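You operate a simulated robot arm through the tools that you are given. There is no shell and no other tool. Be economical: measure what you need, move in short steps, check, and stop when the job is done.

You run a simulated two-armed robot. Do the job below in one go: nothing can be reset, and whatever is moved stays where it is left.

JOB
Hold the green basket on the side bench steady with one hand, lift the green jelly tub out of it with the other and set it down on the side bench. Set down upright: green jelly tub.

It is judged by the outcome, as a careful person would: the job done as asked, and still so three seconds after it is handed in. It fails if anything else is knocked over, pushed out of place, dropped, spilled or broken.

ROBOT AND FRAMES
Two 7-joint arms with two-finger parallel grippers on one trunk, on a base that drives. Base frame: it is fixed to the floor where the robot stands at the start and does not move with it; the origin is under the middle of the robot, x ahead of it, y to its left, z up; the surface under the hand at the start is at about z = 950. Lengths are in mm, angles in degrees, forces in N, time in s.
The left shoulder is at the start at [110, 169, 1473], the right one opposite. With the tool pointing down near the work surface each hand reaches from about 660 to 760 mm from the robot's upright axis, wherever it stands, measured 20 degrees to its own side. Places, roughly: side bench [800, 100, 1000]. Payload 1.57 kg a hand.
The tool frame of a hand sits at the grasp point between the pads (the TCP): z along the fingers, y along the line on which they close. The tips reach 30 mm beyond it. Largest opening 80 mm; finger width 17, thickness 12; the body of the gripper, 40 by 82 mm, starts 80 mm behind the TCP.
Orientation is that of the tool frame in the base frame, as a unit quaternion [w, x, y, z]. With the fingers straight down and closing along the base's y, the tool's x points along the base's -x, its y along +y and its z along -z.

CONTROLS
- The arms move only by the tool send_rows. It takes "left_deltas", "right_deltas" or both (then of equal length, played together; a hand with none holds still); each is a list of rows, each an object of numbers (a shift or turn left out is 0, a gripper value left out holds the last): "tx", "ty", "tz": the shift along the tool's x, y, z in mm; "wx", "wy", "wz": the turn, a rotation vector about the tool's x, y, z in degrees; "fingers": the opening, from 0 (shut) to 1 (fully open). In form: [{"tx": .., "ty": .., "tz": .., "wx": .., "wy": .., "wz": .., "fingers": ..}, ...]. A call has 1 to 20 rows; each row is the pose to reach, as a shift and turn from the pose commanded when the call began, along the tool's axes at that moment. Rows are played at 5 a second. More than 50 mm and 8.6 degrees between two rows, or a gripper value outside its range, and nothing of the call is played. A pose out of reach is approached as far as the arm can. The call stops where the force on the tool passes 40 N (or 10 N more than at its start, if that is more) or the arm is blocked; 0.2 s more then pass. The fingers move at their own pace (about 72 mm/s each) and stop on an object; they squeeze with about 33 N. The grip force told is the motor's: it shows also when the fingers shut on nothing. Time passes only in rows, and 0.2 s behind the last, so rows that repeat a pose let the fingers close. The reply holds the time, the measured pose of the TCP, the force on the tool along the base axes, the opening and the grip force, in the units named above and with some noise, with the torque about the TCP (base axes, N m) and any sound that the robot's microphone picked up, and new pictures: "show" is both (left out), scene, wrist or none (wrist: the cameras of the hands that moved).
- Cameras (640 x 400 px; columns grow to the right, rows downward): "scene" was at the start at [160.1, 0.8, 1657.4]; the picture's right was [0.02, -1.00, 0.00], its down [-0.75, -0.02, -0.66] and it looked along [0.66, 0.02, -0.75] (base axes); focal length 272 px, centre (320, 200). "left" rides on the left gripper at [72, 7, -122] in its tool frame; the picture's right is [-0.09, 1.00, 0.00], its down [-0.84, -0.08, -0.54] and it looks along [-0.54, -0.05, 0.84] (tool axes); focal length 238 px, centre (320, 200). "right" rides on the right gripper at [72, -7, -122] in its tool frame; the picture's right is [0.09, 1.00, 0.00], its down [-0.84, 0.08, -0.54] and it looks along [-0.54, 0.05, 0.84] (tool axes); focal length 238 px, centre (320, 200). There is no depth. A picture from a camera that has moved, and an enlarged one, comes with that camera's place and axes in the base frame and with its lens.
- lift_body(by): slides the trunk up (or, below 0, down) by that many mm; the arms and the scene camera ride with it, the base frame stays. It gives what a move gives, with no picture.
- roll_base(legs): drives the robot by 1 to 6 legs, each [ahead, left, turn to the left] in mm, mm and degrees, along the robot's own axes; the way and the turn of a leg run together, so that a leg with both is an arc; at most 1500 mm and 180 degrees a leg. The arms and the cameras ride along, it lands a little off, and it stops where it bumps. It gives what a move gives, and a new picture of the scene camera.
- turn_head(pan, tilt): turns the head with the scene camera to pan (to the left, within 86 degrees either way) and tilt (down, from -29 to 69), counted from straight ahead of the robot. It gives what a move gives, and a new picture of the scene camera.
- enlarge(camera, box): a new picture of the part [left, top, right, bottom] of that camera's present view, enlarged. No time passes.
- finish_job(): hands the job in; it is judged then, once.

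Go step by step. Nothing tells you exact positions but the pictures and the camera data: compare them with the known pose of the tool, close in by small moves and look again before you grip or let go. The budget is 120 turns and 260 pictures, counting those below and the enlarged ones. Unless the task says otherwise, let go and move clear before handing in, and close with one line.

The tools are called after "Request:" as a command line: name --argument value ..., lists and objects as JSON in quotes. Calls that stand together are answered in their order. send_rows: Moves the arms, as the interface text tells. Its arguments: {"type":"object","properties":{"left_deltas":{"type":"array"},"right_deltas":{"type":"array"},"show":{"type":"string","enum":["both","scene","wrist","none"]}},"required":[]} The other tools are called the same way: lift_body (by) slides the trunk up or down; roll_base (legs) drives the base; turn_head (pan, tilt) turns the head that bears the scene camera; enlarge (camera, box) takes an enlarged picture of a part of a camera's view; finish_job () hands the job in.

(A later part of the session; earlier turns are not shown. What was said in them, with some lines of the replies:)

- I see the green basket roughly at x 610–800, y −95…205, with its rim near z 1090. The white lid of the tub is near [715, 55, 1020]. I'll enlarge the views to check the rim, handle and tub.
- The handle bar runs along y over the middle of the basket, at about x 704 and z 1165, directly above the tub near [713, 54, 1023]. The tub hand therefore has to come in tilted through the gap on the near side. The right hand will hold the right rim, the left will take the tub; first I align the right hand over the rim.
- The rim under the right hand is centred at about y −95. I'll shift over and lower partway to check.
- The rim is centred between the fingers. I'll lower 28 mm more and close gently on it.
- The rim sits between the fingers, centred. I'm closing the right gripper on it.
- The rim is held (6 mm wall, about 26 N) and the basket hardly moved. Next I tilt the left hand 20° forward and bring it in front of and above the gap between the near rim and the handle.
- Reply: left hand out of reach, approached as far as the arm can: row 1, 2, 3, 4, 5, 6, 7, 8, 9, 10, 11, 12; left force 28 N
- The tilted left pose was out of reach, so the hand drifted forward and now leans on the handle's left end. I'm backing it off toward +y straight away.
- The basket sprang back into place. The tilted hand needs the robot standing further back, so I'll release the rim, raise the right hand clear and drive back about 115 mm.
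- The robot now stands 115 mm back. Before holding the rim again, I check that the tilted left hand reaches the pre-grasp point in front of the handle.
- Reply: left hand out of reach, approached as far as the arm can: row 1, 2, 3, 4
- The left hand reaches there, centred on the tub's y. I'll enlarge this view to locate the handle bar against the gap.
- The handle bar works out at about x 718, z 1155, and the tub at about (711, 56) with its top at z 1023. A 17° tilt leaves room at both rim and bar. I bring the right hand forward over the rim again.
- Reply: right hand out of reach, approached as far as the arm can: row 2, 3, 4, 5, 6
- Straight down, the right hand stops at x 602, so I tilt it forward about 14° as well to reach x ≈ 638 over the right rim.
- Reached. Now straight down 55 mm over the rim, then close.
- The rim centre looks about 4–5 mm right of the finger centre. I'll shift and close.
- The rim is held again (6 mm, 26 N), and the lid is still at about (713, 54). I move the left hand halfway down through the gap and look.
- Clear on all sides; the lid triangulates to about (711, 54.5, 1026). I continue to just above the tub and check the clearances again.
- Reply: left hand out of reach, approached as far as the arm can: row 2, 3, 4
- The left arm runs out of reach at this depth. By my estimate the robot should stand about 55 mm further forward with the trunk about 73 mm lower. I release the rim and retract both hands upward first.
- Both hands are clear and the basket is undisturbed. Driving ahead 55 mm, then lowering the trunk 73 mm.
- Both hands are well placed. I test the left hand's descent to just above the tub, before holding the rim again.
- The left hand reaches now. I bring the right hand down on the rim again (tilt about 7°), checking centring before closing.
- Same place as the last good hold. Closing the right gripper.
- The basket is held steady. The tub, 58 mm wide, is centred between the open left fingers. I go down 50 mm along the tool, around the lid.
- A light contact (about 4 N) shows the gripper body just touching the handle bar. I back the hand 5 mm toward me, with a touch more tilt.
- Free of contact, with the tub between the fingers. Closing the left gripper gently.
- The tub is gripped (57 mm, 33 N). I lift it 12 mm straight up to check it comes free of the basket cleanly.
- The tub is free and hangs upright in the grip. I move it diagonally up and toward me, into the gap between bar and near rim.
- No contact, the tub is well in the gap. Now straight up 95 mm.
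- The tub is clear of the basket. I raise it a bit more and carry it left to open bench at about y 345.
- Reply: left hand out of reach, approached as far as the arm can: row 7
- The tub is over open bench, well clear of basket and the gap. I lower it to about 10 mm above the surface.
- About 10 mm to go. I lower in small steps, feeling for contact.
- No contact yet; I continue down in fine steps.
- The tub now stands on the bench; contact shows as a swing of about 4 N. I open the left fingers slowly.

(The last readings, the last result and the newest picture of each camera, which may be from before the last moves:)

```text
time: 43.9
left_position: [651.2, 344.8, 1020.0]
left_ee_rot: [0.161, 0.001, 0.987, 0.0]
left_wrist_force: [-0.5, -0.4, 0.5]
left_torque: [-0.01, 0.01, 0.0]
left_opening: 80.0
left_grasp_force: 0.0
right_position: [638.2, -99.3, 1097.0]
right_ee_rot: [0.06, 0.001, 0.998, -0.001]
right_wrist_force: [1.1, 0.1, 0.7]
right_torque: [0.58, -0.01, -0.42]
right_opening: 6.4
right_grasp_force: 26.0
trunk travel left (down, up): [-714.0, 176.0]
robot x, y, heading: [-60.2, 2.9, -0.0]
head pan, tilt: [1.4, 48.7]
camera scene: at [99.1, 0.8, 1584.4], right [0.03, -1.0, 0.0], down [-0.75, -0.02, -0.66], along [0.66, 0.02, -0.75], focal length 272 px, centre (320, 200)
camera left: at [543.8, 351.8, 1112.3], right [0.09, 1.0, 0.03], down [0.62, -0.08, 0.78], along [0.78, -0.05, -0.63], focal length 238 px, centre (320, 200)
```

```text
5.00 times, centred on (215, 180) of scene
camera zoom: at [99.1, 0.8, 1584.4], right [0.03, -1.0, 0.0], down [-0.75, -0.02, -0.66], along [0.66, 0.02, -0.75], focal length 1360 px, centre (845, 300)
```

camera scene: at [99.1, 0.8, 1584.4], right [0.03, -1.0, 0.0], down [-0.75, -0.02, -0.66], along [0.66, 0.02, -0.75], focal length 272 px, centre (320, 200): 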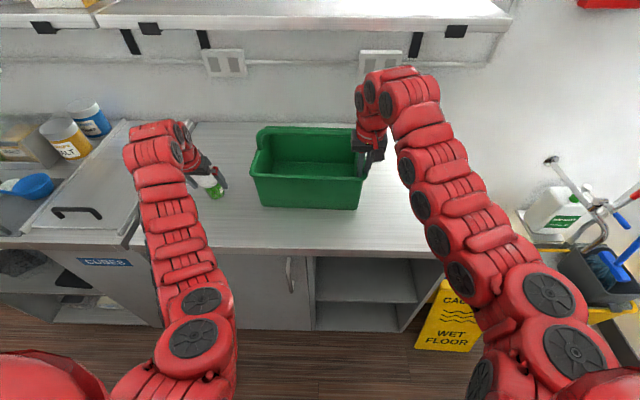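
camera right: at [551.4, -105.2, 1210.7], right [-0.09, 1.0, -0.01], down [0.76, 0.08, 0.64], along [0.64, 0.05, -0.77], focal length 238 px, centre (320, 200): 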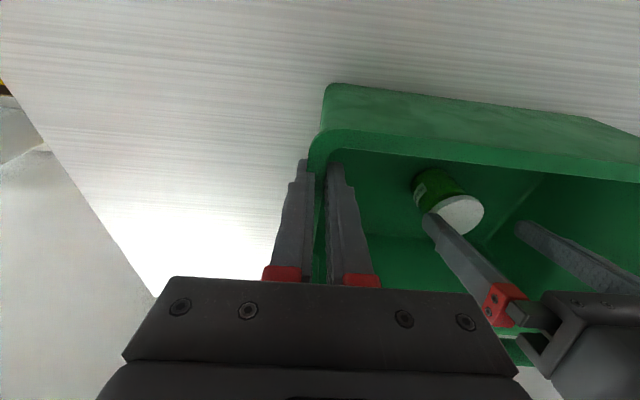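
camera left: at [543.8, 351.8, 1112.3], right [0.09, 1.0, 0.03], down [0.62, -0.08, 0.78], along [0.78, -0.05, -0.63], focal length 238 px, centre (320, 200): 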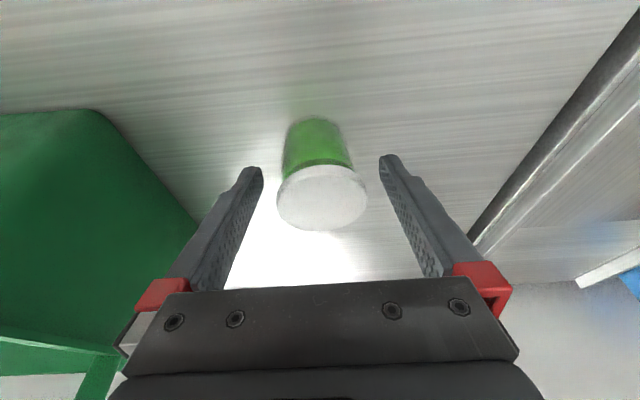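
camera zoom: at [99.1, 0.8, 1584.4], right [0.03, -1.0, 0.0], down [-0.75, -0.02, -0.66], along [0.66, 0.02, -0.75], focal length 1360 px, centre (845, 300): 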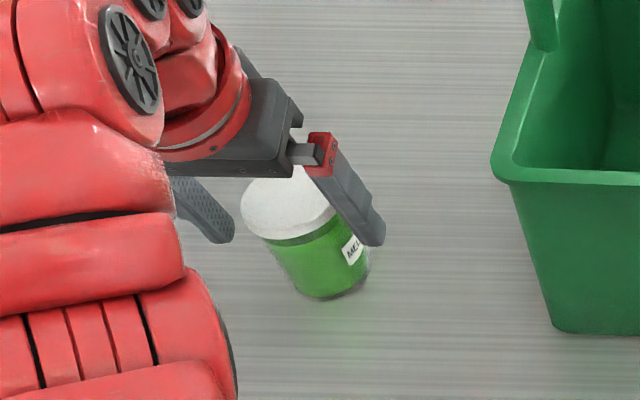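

The tub stands upright and free. I raise the left hand straight up, and release the rim and raise the right hand clear.

Request:
send_rows --left_deltas '[{"tx": -5, "tz": -14}, {"tx": -12, "tz": -36}, {"tx": -22, "tz": -66}, {"tx": -32, "tz": -96}, {"tx": -42, "tz": -126}, {"tx": -50, "tz": -150}, {"tx": -50, "tz": -150}, {"tx": -50, "tz": -150}]' --right_deltas '[{"fingers": 0.2}, {"fingers": 0.5}, {"fingers": 0.5}, {"tx": -3, "tz": -25}, {"tx": -6, "tz": -50}, {"tx": -9, "tz": -80}, {"tx": -14, "tz": -115}, {"tx": -14, "tz": -115}]'

Request:
enlarge --camera "scene" --box '[150, 100, 400, 240]'

```text
time: 45.7
left_position: [653.7, 343.7, 1178.3]
left_ee_rot: [0.16, 0.001, 0.987, 0.0]
left_wrist_force: [-0.3, 0.4, 0.9]
left_torque: [0.0, -0.03, 0.0]
left_opening: 80.1
left_grasp_force: 0.0
right_position: [646.4, -98.2, 1198.2]
right_ee_rot: [0.061, 0.001, 0.998, 0.001]
right_wrist_force: [1.1, 0.1, -0.5]
right_torque: [-0.01, -0.02, -0.02]
right_opening: 40.1
right_grasp_force: 0.1
right hand out of reach, approached as far as the arm can: row 7, 8
trunk travel left (down, up): [-714.0, 176.0]
robot x, y, heading: [-63.2, 1.9, 0.1]
head pan, tilt: [1.4, 48.7]
camera scene: at [99.6, 0.1, 1584.3], right [0.03, -1.0, 0.0], down [-0.75, -0.02, -0.66], along [0.66, 0.02, -0.75], focal length 272 px, centre (320, 200)
camera right: at [559.4, -104.9, 1311.7], right [-0.09, 1.0, -0.01], down [0.76, 0.08, 0.64], along [0.64, 0.05, -0.77], focal length 238 px, centre (320, 200)
camera left: at [544.7, 351.1, 1269.9], right [0.09, 1.0, 0.03], down [0.62, -0.08, 0.78], along [0.78, -0.05, -0.63], focal length 238 px, centre (320, 200)
```

scene: 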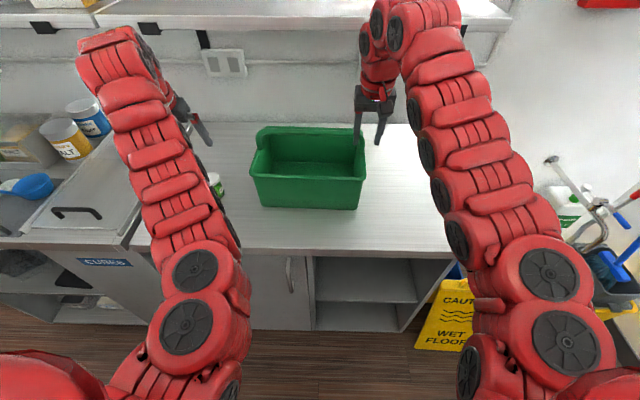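
right: 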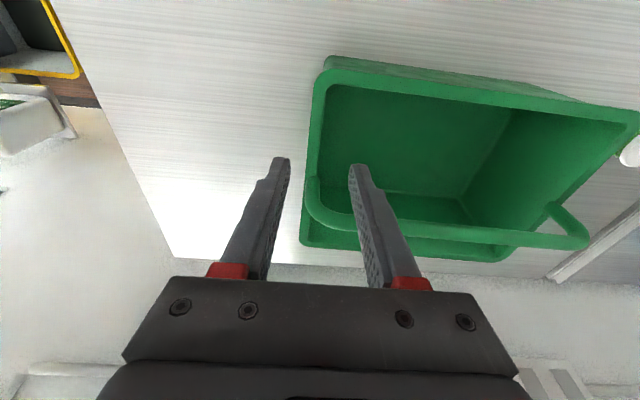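
left: 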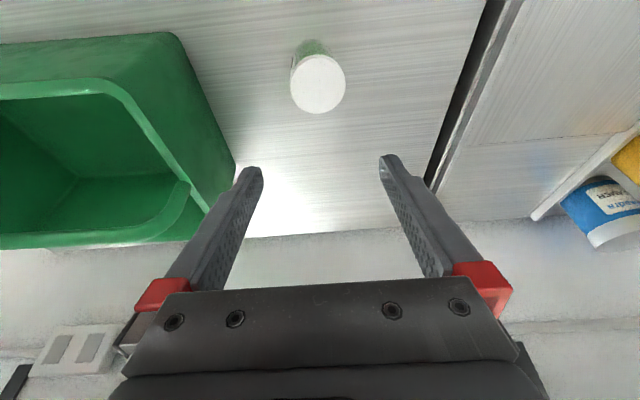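

```text
2.56 times, centred on (275, 170) of scene
camera zoom: at [99.6, 0.1, 1584.3], right [0.03, -1.0, 0.0], down [-0.75, -0.02, -0.66], along [0.66, 0.02, -0.75], focal length 697 px, centre (435, 277)
```

zoom: 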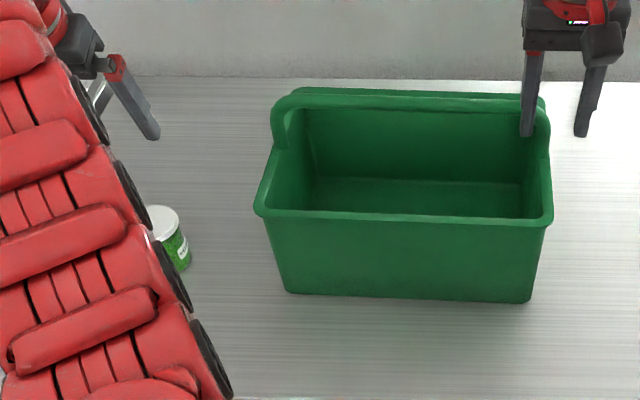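

The tub stands upright on the bench, the basket is in its place and empty, and both hands are clear. I'm handing in.

Request:
finish_job

```text
The job is handed in.
```

The green jelly tub was lifted out while the other hand held the basket's rim, and now stands upright on the side bench to the left of the basket. While I was getting into position, the left hand leaned on the basket's handle; the basket sprang back to within a few millimetres of where it stood.
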